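You operate a simulated robot arm through the tools that you are given. There is no shell and no other tool. Be economical: measure what you need, move in short steps, check, and stop when the job is done.

Carry out the task below with a simulated robot arm. There is one attempt and no reset: what you move stays moved.

## Task
Count the silver blocks on the top of the wooden bench, then put as many of the shim blocks from the top of the wooden bench on top of the brown carton there.

The check looks at the end state, three seconds after you hand in, the way a careful person would. Anything else that was tipped, shoved, dropped, spilled or broken makes it a failure.

## Robot
A 7-joint arm with a two-finger parallel gripper, fixed in place. Base frame: the origin is at the foot of the arm, x ahead of it, y to its left, z up; the work surface is at about z = 0. Units: cm, rad, N and s.
With the tool pointing down near the work surface it reaches from about 24 to 62 cm from the base axis. Its first joint turns from -1.152 to 1.152 rad. Payload 2.6 kg.
The TCP is the grasp point between the finger pads, 3 cm short of the fingertips. In the tool frame z runs along the fingers and y along their closing line. Largest opening 9.4 cm; finger width 2.8, thickness 1; the body of the gripper, 5 by 9.6 cm, starts 5.5 cm behind the TCP.
Orientation is that of the tool frame in the base frame, as a unit quaternion [w, x, y, z]. With the fingers straight down and closing along the base's y, the tool's x points along the base's -x, its y along +y and its z along -z.

## Interface
- The arm moves only by the tool apply_moves. Its arguments are lists of equal length, an entry for each row: "translation": the shift along the tool's x, y, z in units of 300 mm (1.0 is 300 mm), a list of three; "delta_rot": the turn, a rotation vector about the tool's x, y, z in units of 120 degrees (1.0 is 120 degrees), a list of three. In form: {"translation": [[tx, ty, tz], ...], "delta_rot": [[ax, ay, az], ...]}. A call has 1 to 12 rows; each row is the pose to reach, as a shift and turn from the pose commanded when the call began, along the tool's axes at that moment. "gripper" is the finger opening in cm, from 0 to 9.4, set as the call begins (left out, the last holds). A call with a number of a shift or a turn outside -1 to 1 is refused whole. Each row takes 0.2 s and may step no farther than 5 cm and 0.15 rad from the row before; otherwise, or with a gripper value out of range, the whole call is refused. Where a pose cannot be reached the arm comes as near as it can. A force on the tool above 40 N (or 10 N above the force at the start of the call, whichever is more), or a blocked arm, ends the call early, and 0.2 s more pass. Each finger travels about 7.2 cm/s and halts on what it meets, pressing with about 22 N; the grip force reading is that of the motor and also rises with nothing between the fingers. The clock runs only during rows and for 0.2 s after the last one: add rows that repeat a pose to give the fingers time. The reply holds the time, the measured pose of the TCP, the force on the tool along the base axes, the opening and the grip force, in the units named above and with some noise.
- Cameras (640 x 400 px; columns grow to the right, rows downward): "scene" is fixed at [4.26, 43.15, 57.9]; the picture's right is [-0.75, -0.66, 0.00], its down [-0.27, 0.31, -0.91] and it looks along [0.60, -0.69, -0.41] (base axes); focal length 346 px, centre (320, 200). "wrist" rides on the gripper at [-3.7, 0, -5.8] in the tool frame; the picture's right is [0.00, -1.00, 0.00], its down [0.97, 0.00, -0.24] and it looks along [0.24, 0.00, 0.97] (tool axes); focal length 218 px, centre (320, 200).
- snapshot(camera): a new picture of that camera. The clock stands still meanwhile.
- measure_at(camera, pixels): for up to 12 pixels [column, row] of the newest picture of that camera ("zoom" is the newest enlarged one), the place [x, y, z] in the base frame of the surface seen there, good to about 0.2 cm. The clock stands still meanwhile.
- enlarge(camera, box): a new picture of the part [left, top, right, bottom] of that camera's present view, enlarged. The clock stands still meanwhile.
- close_job(): hands the job in; it is judged then, once.

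Keep the steps short. Do not move on a guess: measure, check each grasp and each placing, and mend mistakes. In all there are 60 turns and 20 pictures (those below and enlarged ones count). Leave the gripper open and the arm clear of the work at the hand-in unless told otherwise, and finish with a single line.

The tools are called after ">>>" as name(argument=value, ...) on one line, values as JSON. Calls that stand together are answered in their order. apply_moves: Moves the arm, as the interface text tells. Its arguments: {"type":"object","properties":{"translation":{"type":"array","items":{"type":"array","items":{"type":"number"}}},"delta_rot":{"type":"array","items":{"type":"array","items":{"type":"number"}}},"gripper":{"type":"number"}},"required":["translation","delta_rot"]} The other tools are called the same way: snapshot (camera) takes a picture; measure_at (camera, pixels) gives the place of the surface under pixels of a picture; enlarge (camera, box) takes an enlarged picture of a part of a camera's view; close_job () hands the job in.

At the start:

```text
time_s: 0.0
position: [36.96, -21.4, 35.0]
orientation: [0.0, -0.001, 1.0, 0.0]
wrist_force: [-0.3, 0.0, -0.3]
gripper_width: 9.4
gripper_force: 0.1
```

scene: 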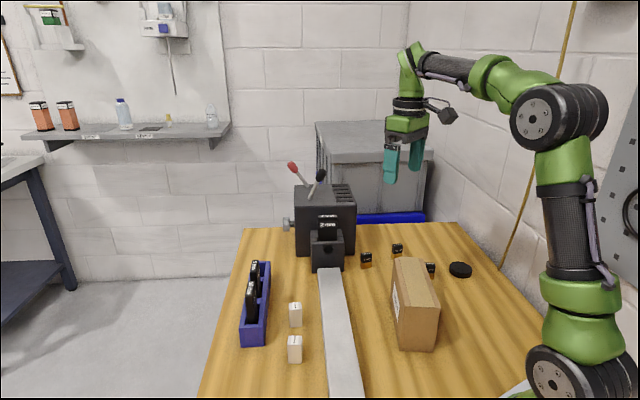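
wrist: 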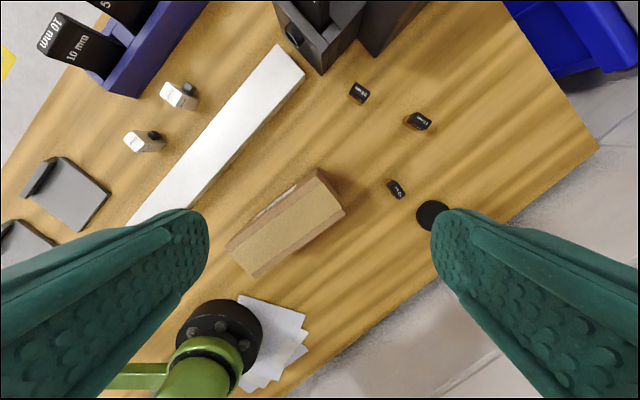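

I see two pale blocks near scene (295,315) and (295,348), and three small dark blocks near (366,260), (397,250), (430,268). I'll enlarge both areas to identify them.

>>> enlarge(camera="scene", box=[230, 230, 390, 370])

>>> enlarge(camera="scene", box=[340, 220, 500, 320])

>>> enlarge(camera="wrist", box=[0, 0, 320, 200])

>>> enlarge(camera="wrist", box=[320, 60, 480, 240])

```text
2.86 times, centred on (310, 300) of scene
```

zoom: 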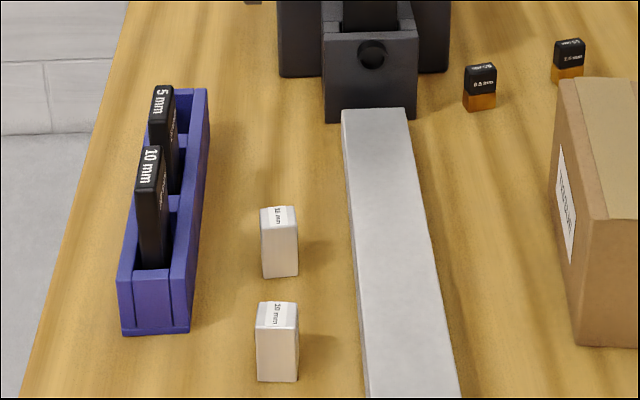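

```text
4.00 times, centred on (420, 270) of scene
```

zoom: 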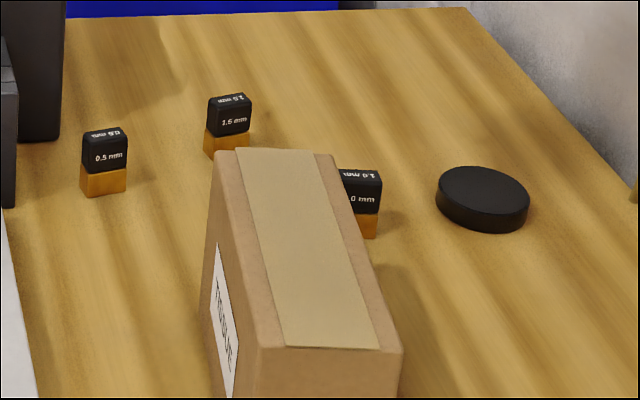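

```text
2.00 times, centred on (160, 100) of wrist
```

zoom: 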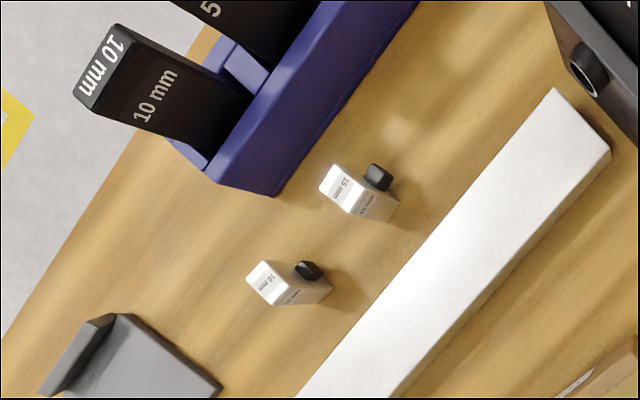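

```text
2.22 times, centred on (400, 150) of wrist
```

zoom: 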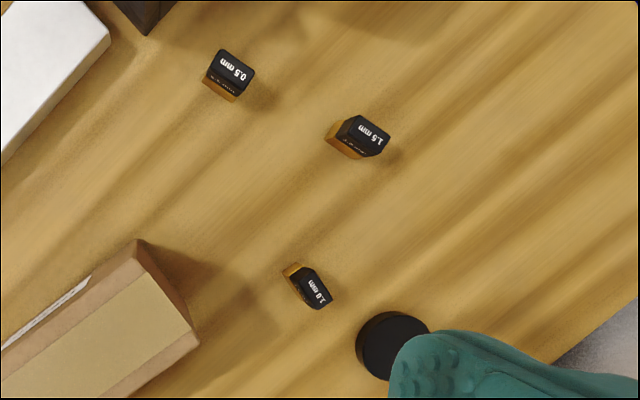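

Two silver blocks (15 mm and 10 mm) are visible so far, plus three shim blocks (0.5, 1.5 and 1.0 mm). Next I'll measure the shims in the zoom, and the carton and other items in the wrist picture.

>>> measure_at(camera="zoom", pixels=[[222, 54], [250, 72], [236, 88], [210, 72], [355, 118], [388, 134], [380, 152], [342, 138], [303, 268], [330, 300], [320, 309], [295, 275]])

>>> measure_at(camera="wrist", pixels=[[316, 172], [343, 212], [255, 277], [228, 244], [290, 225], [325, 195], [432, 215], [290, 60], [165, 95], [130, 140], [400, 160], [430, 200]])

>>> measure_at(camera="scene", pixels=[[366, 256], [366, 264], [398, 246], [397, 254], [431, 266], [433, 274], [396, 262], [423, 261], [440, 307], [401, 309], [418, 280], [325, 240]])

```text
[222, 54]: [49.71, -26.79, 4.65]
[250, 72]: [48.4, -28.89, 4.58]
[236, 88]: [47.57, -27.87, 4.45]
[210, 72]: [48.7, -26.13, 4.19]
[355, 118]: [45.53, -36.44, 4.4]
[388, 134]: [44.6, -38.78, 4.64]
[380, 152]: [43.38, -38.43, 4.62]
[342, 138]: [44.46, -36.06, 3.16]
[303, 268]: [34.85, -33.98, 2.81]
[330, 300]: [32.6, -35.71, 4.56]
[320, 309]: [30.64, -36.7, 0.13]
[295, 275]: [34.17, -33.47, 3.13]
```

```text
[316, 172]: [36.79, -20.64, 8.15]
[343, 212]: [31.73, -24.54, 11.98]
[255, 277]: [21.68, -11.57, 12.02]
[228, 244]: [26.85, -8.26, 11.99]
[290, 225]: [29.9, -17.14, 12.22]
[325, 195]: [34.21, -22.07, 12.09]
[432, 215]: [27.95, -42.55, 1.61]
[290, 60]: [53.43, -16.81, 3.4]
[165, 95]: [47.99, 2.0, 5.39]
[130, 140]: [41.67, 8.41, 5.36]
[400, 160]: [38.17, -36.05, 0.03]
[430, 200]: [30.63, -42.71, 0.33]
```

```text
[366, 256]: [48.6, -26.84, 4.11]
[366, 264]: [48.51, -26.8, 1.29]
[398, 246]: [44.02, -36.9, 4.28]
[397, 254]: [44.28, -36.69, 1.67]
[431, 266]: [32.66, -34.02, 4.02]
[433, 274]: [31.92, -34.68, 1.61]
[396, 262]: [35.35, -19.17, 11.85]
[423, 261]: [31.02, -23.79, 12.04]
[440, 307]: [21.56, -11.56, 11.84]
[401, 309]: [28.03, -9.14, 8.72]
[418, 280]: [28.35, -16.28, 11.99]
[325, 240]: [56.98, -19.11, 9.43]
```

Shims are about 4.6 cm tall. The carton top is at z≈12, centred near (29,-16.4). Part of the bench on the left near the base hasn't been seen, so I'll move high over y≈+8 and check for more silver blocks before settling the count.

>>> apply_moves(translation=[[0, 0.16, 0], [0, 0.32, 0], [0, 0.48, 0], [0, 0.64, 0], [0, 0.8, 0], [0, 0.96, 0]], delta_rot=[[0, 0, 0], [0, 0, 0], [0, 0, 0], [0, 0, 0], [0, 0, 0], [0, 0, 0]])

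>>> snapshot(camera="wrist")

```text
time_s: 1.4
position: [36.76, 7.5, 34.88]
orientation: [0.0, 0.001, 1.0, 0.0]
wrist_force: [0.2, -0.4, 0.4]
gripper_width: 9.38
gripper_force: 0.0
```

```text
13 pictures are left
```

wrist: 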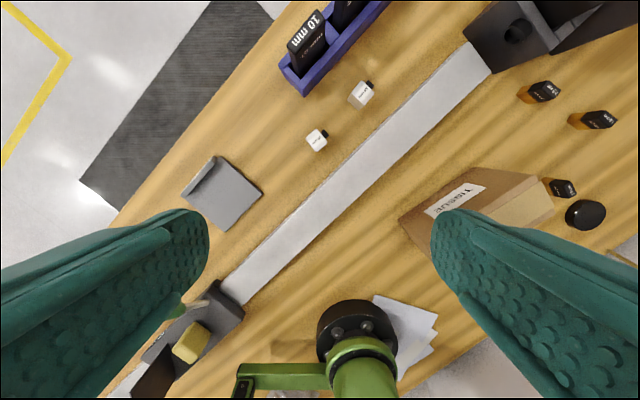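

The left finger hides part of the bench around wrist (150,260). I'll shift 12 cm further left and 6 cm back to see it.

>>> apply_moves(translation=[[0.066, 0.133, 0], [0.133, 0.266, 0], [0.2, 0.4, 0]], delta_rot=[[0, 0, 0], [0, 0, 0], [0, 0, 0]])

>>> snapshot(camera="wrist")

```text
time_s: 2.2
position: [31.09, 19.4, 34.82]
orientation: [0.0, 0.001, 1.0, 0.0]
wrist_force: [0.2, 0.6, -0.1]
gripper_width: 9.42
gripper_force: 0.1
```

```text
12 pictures are left
```

wrist: 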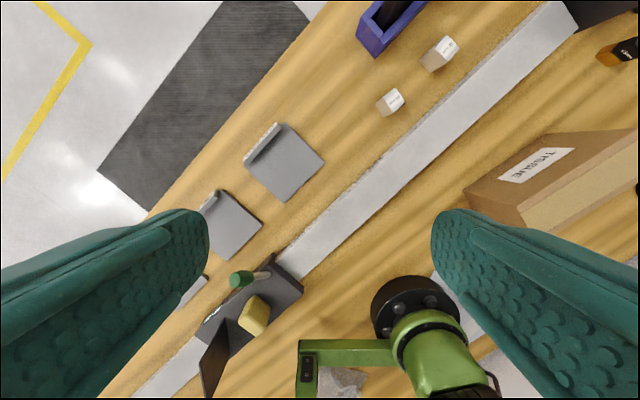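

A light-coloured edge shows at (195,290), half hidden, and something grey at (340,380). I'll move on a bit further to see both.

>>> apply_moves(translation=[[0.066, 0.12, 0], [0.133, 0.24, 0], [0.2, 0.36, 0]], delta_rot=[[0, 0, 0], [0, 0, 0], [0, 0, 0]])

>>> snapshot(camera="wrist")

```text
time_s: 3.0
position: [24.88, 30.32, 35.03]
orientation: [0.0, -0.001, 1.0, -0.001]
wrist_force: [0.0, -0.5, -0.2]
gripper_width: 9.41
gripper_force: 0.0
```

```text
11 pictures are left
```

wrist: 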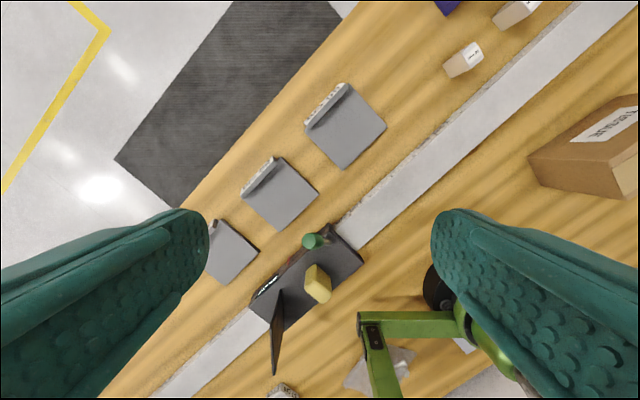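

Three flat grey plates, no more blocks so far. Something shows at the lower edge (280,390), so I'll turn and tilt the camera that way to see the far end of the bench.

>>> apply_moves(translation=[[0, 0, 0], [0, 0, 0], [0, 0, 0], [0, 0, 0], [0, 0, 0], [0, 0, 0]], delta_rot=[[0, 0.038, 0.057], [0, 0.076, 0.114], [0, 0.114, 0.171], [0, 0.152, 0.228], [0, 0.19, 0.285], [0, 0.19, 0.285]])

>>> snapshot(camera="wrist")

```text
time_s: 4.4
position: [24.91, 30.24, 35.0]
orientation: [-0.196, 0.293, 0.936, -0.001]
wrist_force: [-0.2, -0.7, 0.5]
gripper_width: 9.43
gripper_force: 0.0
```

```text
10 pictures are left
```

wrist: 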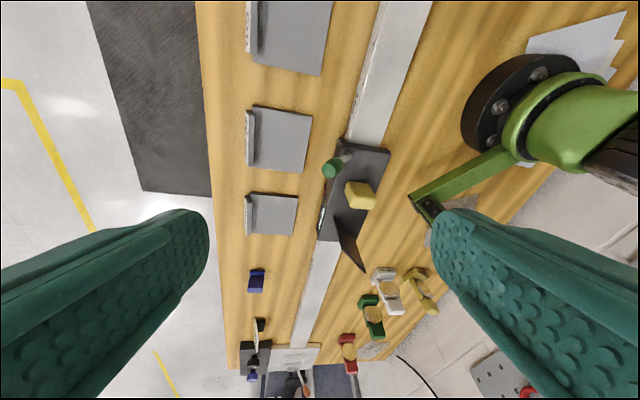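

The bench end shows coloured clamps and some small things. I'll enlarge it to make sure none is a silver block.

>>> enlarge(camera="wrist", box=[220, 240, 450, 390])

```text
2.67 times, centred on (335, 315) of wrist
```

zoom: 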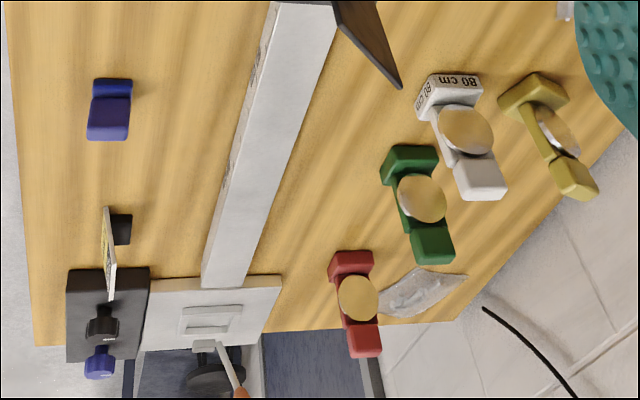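

The end of the bench holds only clamps, a blue piece and tools, with no silver blocks. I'll turn the tool straight down again before heading back to the shims.

>>> apply_moves(translation=[[0, 0, 0], [0, 0, 0], [0, 0, 0], [0, 0, 0], [0, 0, 0], [0, 0, 0]], delta_rot=[[0, -0.038, -0.057], [0, -0.076, -0.114], [0, -0.114, -0.171], [0, -0.152, -0.228], [0, -0.19, -0.285], [0, -0.19, -0.285]])

>>> apply_moves(translation=[[-0.057, -0.135, 0], [-0.114, -0.27, 0], [-0.171, -0.404, 0], [-0.229, -0.539, 0], [-0.286, -0.674, 0], [-0.343, -0.809, 0], [-0.4, -0.943, 0]], delta_rot=[[0, 0, 0], [0, 0, 0], [0, 0, 0], [0, 0, 0], [0, 0, 0], [0, 0, 0], [0, 0, 0]])

>>> apply_moves(translation=[[-0.04, -0.147, 0], [-0.08, -0.293, 0], [-0.12, -0.44, 0], [-0.16, -0.586, 0], [-0.2, -0.733, 0], [-0.2, -0.867, 0], [-0.2, -1.0, 0]], delta_rot=[[0, 0, 0], [0, 0, 0], [0, 0, 0], [0, 0, 0], [0, 0, 0], [0, 0, 0], [0, 0, 0]])

>>> snapshot(camera="wrist")

```text
time_s: 5.8
position: [25.01, 30.22, 35.16]
orientation: [0.001, -0.001, 1.0, 0.0]
wrist_force: [-0.3, 0.3, -0.8]
gripper_width: 9.38
gripper_force: 0.1
```

```text
time_s: 7.4
position: [37.05, 1.8, 35.31]
orientation: [-0.001, -0.001, 1.0, 0.0]
wrist_force: [-0.8, 0.0, 0.0]
gripper_width: 9.41
gripper_force: 0.1
```

```text
time_s: 9.0
position: [43.17, -28.06, 35.13]
orientation: [0.001, 0.0, 1.0, 0.0]
wrist_force: [0.3, -0.5, 0.0]
gripper_width: 9.4
gripper_force: 0.1
```

```text
8 pictures are left
```

wrist: 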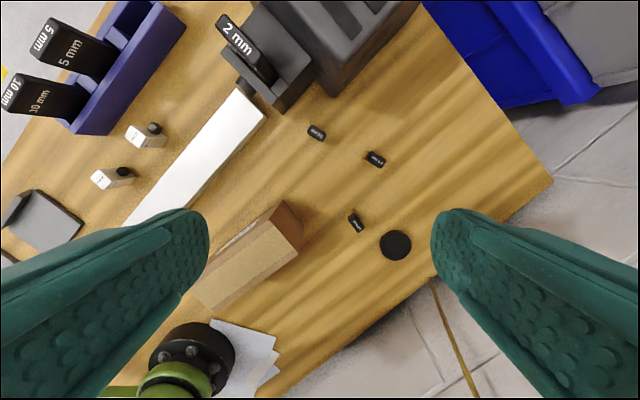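

The vise fills the remaining end of the bench, so the silver count is 2 and I'll place two shims. Next I'll move above the 1.0 mm shim, near (33,-35), at z≈22, and look at how it is turned.

>>> apply_moves(translation=[[0.085, -0.058, 0.108], [0.17, -0.117, 0.216], [0.255, -0.175, 0.325], [0.34, -0.233, 0.433], [0.34, -0.233, 0.433]], delta_rot=[[0, 0, 0], [0, 0, 0], [0, 0, 0], [0, 0, 0], [0, 0, 0]])

>>> enlarge(camera="wrist", box=[270, 140, 370, 203])

```text
time_s: 10.2
position: [32.78, -35.07, 21.95]
orientation: [0.0, 0.0, 1.0, 0.0]
wrist_force: [-0.1, -0.3, -0.4]
gripper_width: 9.4
gripper_force: 0.1
```

```text
6.35 times, centred on (320, 172) of wrist
```

zoom: 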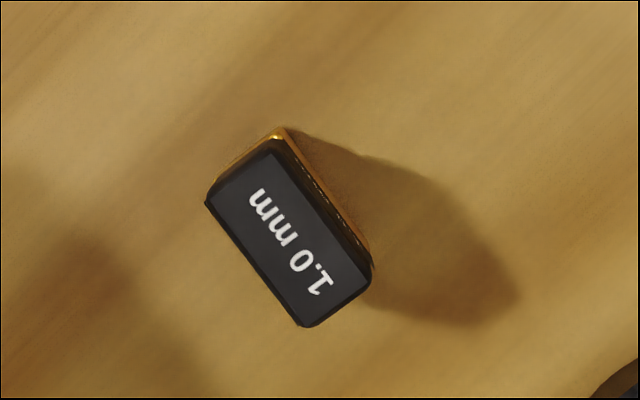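

The shim's short side is about 1.5 cm and its long side 2.6 cm. I'll measure its four top corners and centre.

>>> measure_at(camera="zoom", pixels=[[215, 205], [278, 150], [362, 262], [303, 318], [289, 234], [247, 178], [332, 290], [320, 208], [258, 262]])

```text
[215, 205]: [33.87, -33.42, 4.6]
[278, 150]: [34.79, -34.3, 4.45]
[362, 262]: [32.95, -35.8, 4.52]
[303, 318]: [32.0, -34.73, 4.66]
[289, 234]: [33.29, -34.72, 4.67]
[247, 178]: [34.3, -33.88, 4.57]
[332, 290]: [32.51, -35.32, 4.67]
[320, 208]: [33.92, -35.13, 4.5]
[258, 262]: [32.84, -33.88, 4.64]
```

Shim centre is (33.35,-34.6), top z≈4.65, and its long axis is about 37.5° from base x. I'll turn the tool -37.5° about its z, set the opening to 6 cm and come down to z≈12 above it.

>>> apply_moves(translation=[[-0.004, 0.003, 0.067], [-0.008, 0.006, 0.133], [-0.012, 0.01, 0.2], [-0.016, 0.013, 0.267], [-0.019, 0.0157, 0.333], [-0.019, 0.0157, 0.333]], delta_rot=[[0, 0, -0.0625], [0, 0, -0.125], [0, 0, -0.1876], [0, 0, -0.25], [0, 0, -0.3127], [0, 0, -0.3127]], gripper=6)

```text
time_s: 11.6
position: [33.41, -34.76, 12.18]
orientation: [0.0, -0.323, 0.946, 0.0]
wrist_force: [0.4, -1.1, 0.2]
gripper_width: 5.98
gripper_force: 0.1
```

Position (33.41,-34.76) and the turn are right. Now straight down to z≈3.75, then I'll close.

>>> apply_moves(translation=[[0, 0, 0.1], [0, 0, 0.2], [0, 0, 0.281], [0, 0, 0.281]], delta_rot=[[0, 0, 0], [0, 0, 0], [0, 0, 0], [0, 0, 0]])

>>> snapshot(camera="wrist")

```text
time_s: 12.6
position: [33.27, -34.67, 3.62]
orientation: [-0.001, -0.322, 0.947, 0.0]
wrist_force: [1.1, -0.3, -1.4]
gripper_width: 6.0
gripper_force: 0.1
```

```text
6 pictures are left
```

wrist: 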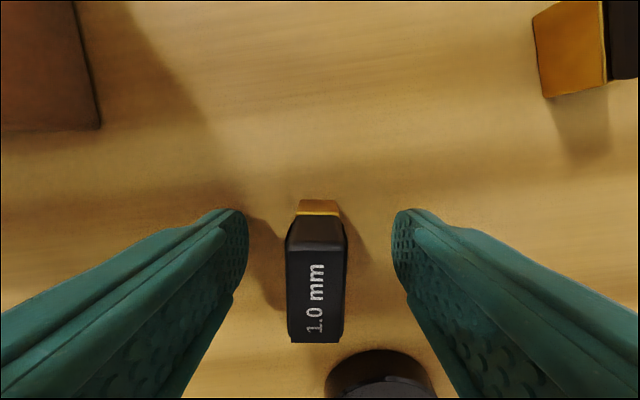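

The shim is centred and square between the fingers. I'll close on it.

>>> apply_moves(translation=[[0, 0, 0], [0, 0, 0], [0, 0, 0], [0, 0, 0], [0, 0, 0]], delta_rot=[[0, 0, 0], [0, 0, 0], [0, 0, 0], [0, 0, 0], [0, 0, 0]], gripper=0.5)

```text
time_s: 13.8
position: [33.4, -34.68, 3.63]
orientation: [0.0, -0.321, 0.947, 0.0]
wrist_force: [0.1, -0.3, 0.0]
gripper_width: 1.98
gripper_force: 21.8
```

It holds at 1.98 cm with 21.8 N. I'll lift straight up to z≈21.

>>> apply_moves(translation=[[0, 0, -0.1], [0, 0, -0.22], [0, 0, -0.34], [0, 0, -0.46], [0, 0, -0.58], [0, 0, -0.58]], delta_rot=[[0, 0, 0], [0, 0, 0], [0, 0, 0], [0, 0, 0], [0, 0, 0], [0, 0, 0]])

```text
time_s: 15.2
position: [33.46, -34.79, 21.17]
orientation: [0.0, -0.321, 0.947, 0.0]
wrist_force: [0.2, -0.1, -1.6]
gripper_width: 1.97
gripper_force: 21.7
```

Held. Next I'll carry it at this height to above the carton at (27.2,-13.6), which leaves room for the second shim.

>>> apply_moves(translation=[[-0.053, 0.137, 0], [-0.106, 0.275, 0], [-0.159, 0.412, 0], [-0.212, 0.55, 0], [-0.265, 0.687, 0], [-0.265, 0.687, 0]], delta_rot=[[0, 0, 0], [0, 0, 0], [0, 0, 0], [0, 0, 0], [0, 0, 0], [0, 0, 0]])

>>> snapshot(camera="scene")

```text
time_s: 16.6
position: [27.04, -13.37, 20.94]
orientation: [0.0, -0.321, 0.947, 0.0]
wrist_force: [0.9, 0.2, -0.3]
gripper_width: 1.97
gripper_force: 21.9
```

```text
5 pictures are left
```

scene: 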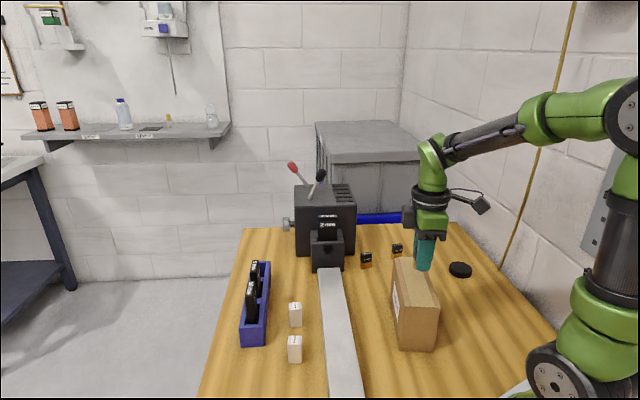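

The gripper projects where it should for a point above the carton. I'll come down to just above contact at z≈15.8.

>>> apply_moves(translation=[[0, 0, 0.08], [0, 0, 0.14], [0, 0, 0.166], [0, 0, 0.17], [0, 0, 0.17]], delta_rot=[[0, 0, 0], [0, 0, 0], [0, 0, 0], [0, 0, 0], [0, 0, 0]])

```text
time_s: 17.8
position: [26.96, -13.39, 15.95]
orientation: [0.0, -0.322, 0.947, 0.0]
wrist_force: [-0.5, -0.8, -0.9]
gripper_width: 1.94
gripper_force: 21.7
```

No contact yet. I'll lower in 1 mm steps and watch the force.

>>> apply_moves(translation=[[0, 0, 0.0033], [0, 0, 0.0067], [0, 0, 0.009], [0, 0, 0.009]], delta_rot=[[0, 0, 0], [0, 0, 0], [0, 0, 0], [0, 0, 0]])

```text
time_s: 18.8
position: [27.0, -13.35, 15.56]
orientation: [0.0, -0.322, 0.947, -0.001]
wrist_force: [-0.4, -0.2, -0.9]
gripper_width: 1.97
gripper_force: 22.3
```

>>> apply_moves(translation=[[0, 0, 0.0017], [0, 0, 0.0033], [0, 0, 0.0033]], delta_rot=[[0, 0, 0], [0, 0, 0], [0, 0, 0]])

```text
time_s: 19.6
position: [27.05, -13.26, 15.61]
orientation: [-0.001, -0.321, 0.947, 0.0]
wrist_force: [-0.9, -0.7, 1.5]
gripper_width: 1.96
gripper_force: 21.8
```

The force along z has risen to +1.5 N, a light contact. I'll open to 4.5 cm and then rise.

>>> apply_moves(translation=[[0, 0, 0], [0, 0, 0], [0, 0, 0], [0, 0, -0.05], [0, 0, -0.15], [0, 0, -0.3], [0, 0, -0.3]], delta_rot=[[0, 0, 0], [0, 0, 0], [0, 0, 0], [0, 0, 0], [0, 0, 0], [0, 0, 0], [0, 0, 0]], gripper=4.5)

```text
time_s: 21.2
position: [27.12, -13.45, 24.7]
orientation: [0.0, -0.321, 0.947, 0.0]
wrist_force: [-0.4, -0.1, 0.3]
gripper_width: 4.5
gripper_force: 0.1
```

Released and clear. Now to the 1.5 mm shim near (44.5,-37.2), which is the one well away from the vise, at this height.

>>> apply_moves(translation=[[0.004, -0.164, 0], [0.008, -0.327, 0], [0.012, -0.491, 0], [0.016, -0.655, 0], [0.02, -0.818, 0], [0.023, -0.982, 0], [0.023, -0.982, 0.08], [0.023, -0.982, 0.08]], delta_rot=[[0, 0, 0], [0, 0, 0], [0, 0, 0], [0, 0, 0], [0, 0, 0], [0, 0, 0], [0, 0, 0], [0, 0, 0]])

>>> enlarge(camera="wrist", box=[270, 140, 370, 203])

>>> enlarge(camera="scene", box=[340, 210, 500, 360])

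```text
time_s: 23.0
position: [44.51, -37.25, 22.21]
orientation: [0.0, -0.321, 0.947, 0.001]
wrist_force: [0.0, -0.2, 0.8]
gripper_width: 4.48
gripper_force: 0.0
out of reach, approached as far as the arm can: row 6
```

```text
6.35 times, centred on (320, 172) of wrist
```

zoom: 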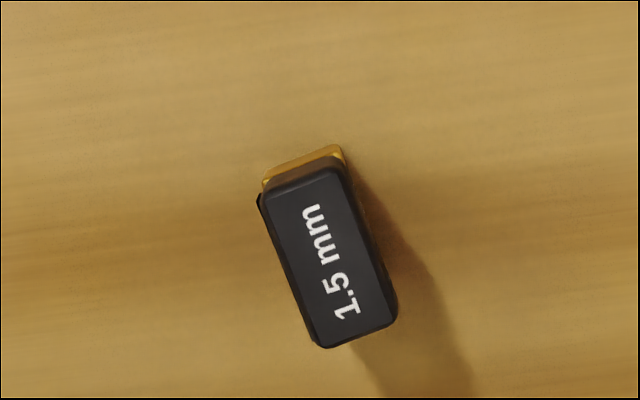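

```text
2.67 times, centred on (420, 285) of scene
```

zoom: 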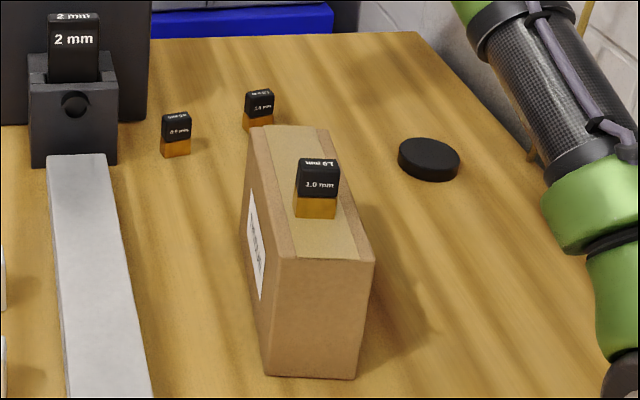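

The 1.0 mm shim stands upright on the carton. The 1.5 mm shim is centred under the tool (offset about 0.17 cm along tool -y) and turned another 20° from the present tool yaw. I'll turn, open to 6 cm and come down to z≈12.

>>> apply_moves(translation=[[-0.001, -0.002, 0.084], [-0.001, -0.004, 0.168], [-0.001, -0.0057, 0.252], [-0.001, -0.0057, 0.337], [-0.001, -0.0057, 0.337]], delta_rot=[[0, 0, -0.056], [0, 0, -0.112], [0, 0, -0.1676], [0, 0, -0.1676], [0, 0, -0.1676]], gripper=6)

```text
time_s: 24.2
position: [44.48, -37.21, 12.2]
orientation: [0.0, -0.483, 0.876, -0.001]
wrist_force: [-0.2, -0.4, 0.1]
gripper_width: 6.02
gripper_force: 0.1
```

Pose is good, within about 0.15 cm of the centre. Coming down to z≈3.6.

>>> apply_moves(translation=[[0, -0.003, 0.1], [0, -0.003, 0.2], [0, -0.003, 0.282], [0, -0.003, 0.282]], delta_rot=[[0, 0, 0], [0, 0, 0], [0, 0, 0], [0, 0, 0]])

>>> snapshot(camera="wrist")

```text
time_s: 25.2
position: [44.59, -37.22, 3.75]
orientation: [0.0, -0.482, 0.876, -0.001]
wrist_force: [0.3, -0.6, -0.6]
gripper_width: 5.99
gripper_force: 0.1
```

```text
2 pictures are left
```

wrist: 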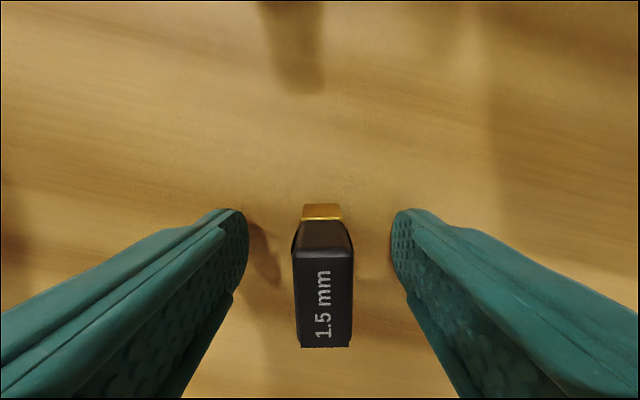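

Squarely between the fingers. Closing.

>>> apply_moves(translation=[[0, 0, 0], [0, 0, 0], [0, 0, 0], [0, 0, 0], [0, 0, 0]], delta_rot=[[0, 0, 0], [0, 0, 0], [0, 0, 0], [0, 0, 0], [0, 0, 0]], gripper=0.5)

```text
time_s: 26.4
position: [44.56, -37.28, 3.56]
orientation: [0.0, -0.482, 0.876, 0.0]
wrist_force: [0.0, 0.2, -0.1]
gripper_width: 1.94
gripper_force: 21.9
```

Held at 1.94 cm. Lifting to z≈20, which stays within reach.

>>> apply_moves(translation=[[0, 0, -0.1], [0, 0, -0.22], [0, 0, -0.34], [0, 0, -0.45], [0, 0, -0.55], [0, 0, -0.55]], delta_rot=[[0, 0, 0], [0, 0, 0], [0, 0, 0], [0, 0, 0], [0, 0, 0], [0, 0, 0]])

```text
time_s: 27.8
position: [44.71, -37.17, 20.17]
orientation: [0.001, -0.483, 0.876, 0.0]
wrist_force: [1.0, 0.6, -1.3]
gripper_width: 1.97
gripper_force: 21.7
```

Held. I'll carry it to above (31.4,-19.2) on the carton while turning back 20° to line up with the carton.

>>> apply_moves(translation=[[-0.0547, 0.139, 0], [-0.1094, 0.278, 0], [-0.1642, 0.417, 0], [-0.2189, 0.5565, 0], [-0.2736, 0.6956, 0], [-0.2736, 0.6956, 0]], delta_rot=[[0, 0, 0.034], [0, 0, 0.067], [0, 0, 0.1], [0, 0, 0.134], [0, 0, 0.1676], [0, 0, 0.1676]])

```text
time_s: 29.2
position: [31.62, -19.28, 20.08]
orientation: [0.0, -0.321, 0.947, -0.001]
wrist_force: [0.1, 0.5, 0.0]
gripper_width: 1.98
gripper_force: 22.1
```

Aligned over the carton. Coming down 4.4 cm, then in 1 mm steps to light contact.

>>> apply_moves(translation=[[0, 0, 0.08], [0, 0, 0.13], [0, 0, 0.143], [0, 0, 0.146], [0, 0, 0.149], [0, 0, 0.152], [0, 0, 0.152]], delta_rot=[[0, 0, 0], [0, 0, 0], [0, 0, 0], [0, 0, 0], [0, 0, 0], [0, 0, 0], [0, 0, 0]])

```text
time_s: 30.8
position: [31.52, -19.18, 15.61]
orientation: [0.001, -0.32, 0.947, 0.0]
wrist_force: [-0.7, 1.1, 4.1]
gripper_width: 1.97
gripper_force: 22.1
```

Contact at 4.1 N, z=15.61. I'll open to 4.5 cm, then rise.

>>> apply_moves(translation=[[0, 0, 0], [0, 0, 0], [0, 0, 0], [0, 0, -0.05], [0, 0, -0.15], [0, 0, -0.3], [0, 0, -0.45], [0, 0, -0.45]], delta_rot=[[0, 0, 0], [0, 0, 0], [0, 0, 0], [0, 0, 0], [0, 0, 0], [0, 0, 0], [0, 0, 0], [0, 0, 0]], gripper=4.5)

>>> enlarge(camera="scene", box=[230, 220, 490, 380])

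```text
time_s: 32.6
position: [31.5, -19.11, 29.18]
orientation: [0.001, -0.322, 0.947, 0.0]
wrist_force: [0.5, 0.1, 0.0]
gripper_width: 4.49
gripper_force: 0.0
```

```text
2.46 times, centred on (360, 300) of scene
```

zoom: 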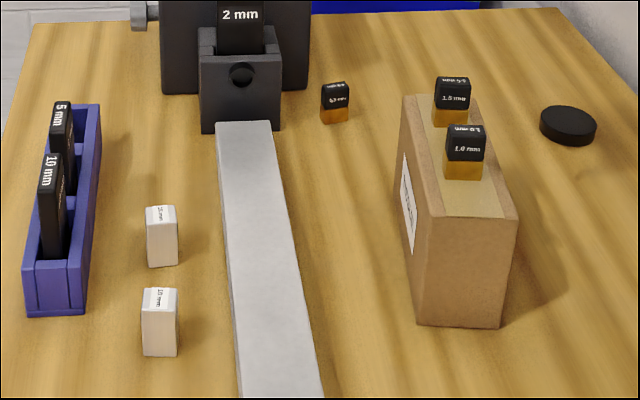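

Both shims stand upright on the carton and everything else is as it was. I'll open the gripper fully here, high above the work, and rise a little more before handing in.

>>> apply_moves(translation=[[0, 0, -0.1], [0, 0, -0.2], [0, 0, -0.2], [0, 0, -0.2]], delta_rot=[[0, 0, 0], [0, 0, 0], [0, 0, 0], [0, 0, 0]], gripper=9.4)

>>> close_job()

```text
time_s: 33.6
position: [31.37, -19.2, 35.09]
orientation: [-0.001, -0.322, 0.947, 0.0]
wrist_force: [0.3, 0.0, 0.1]
gripper_width: 9.4
gripper_force: 0.1
```

```text
The job is handed in.
```

I counted two silver blocks on the bench, so I put two shim blocks (1.0 mm and 1.5 mm) upright on the brown carton and handed in with the gripper open and clear.
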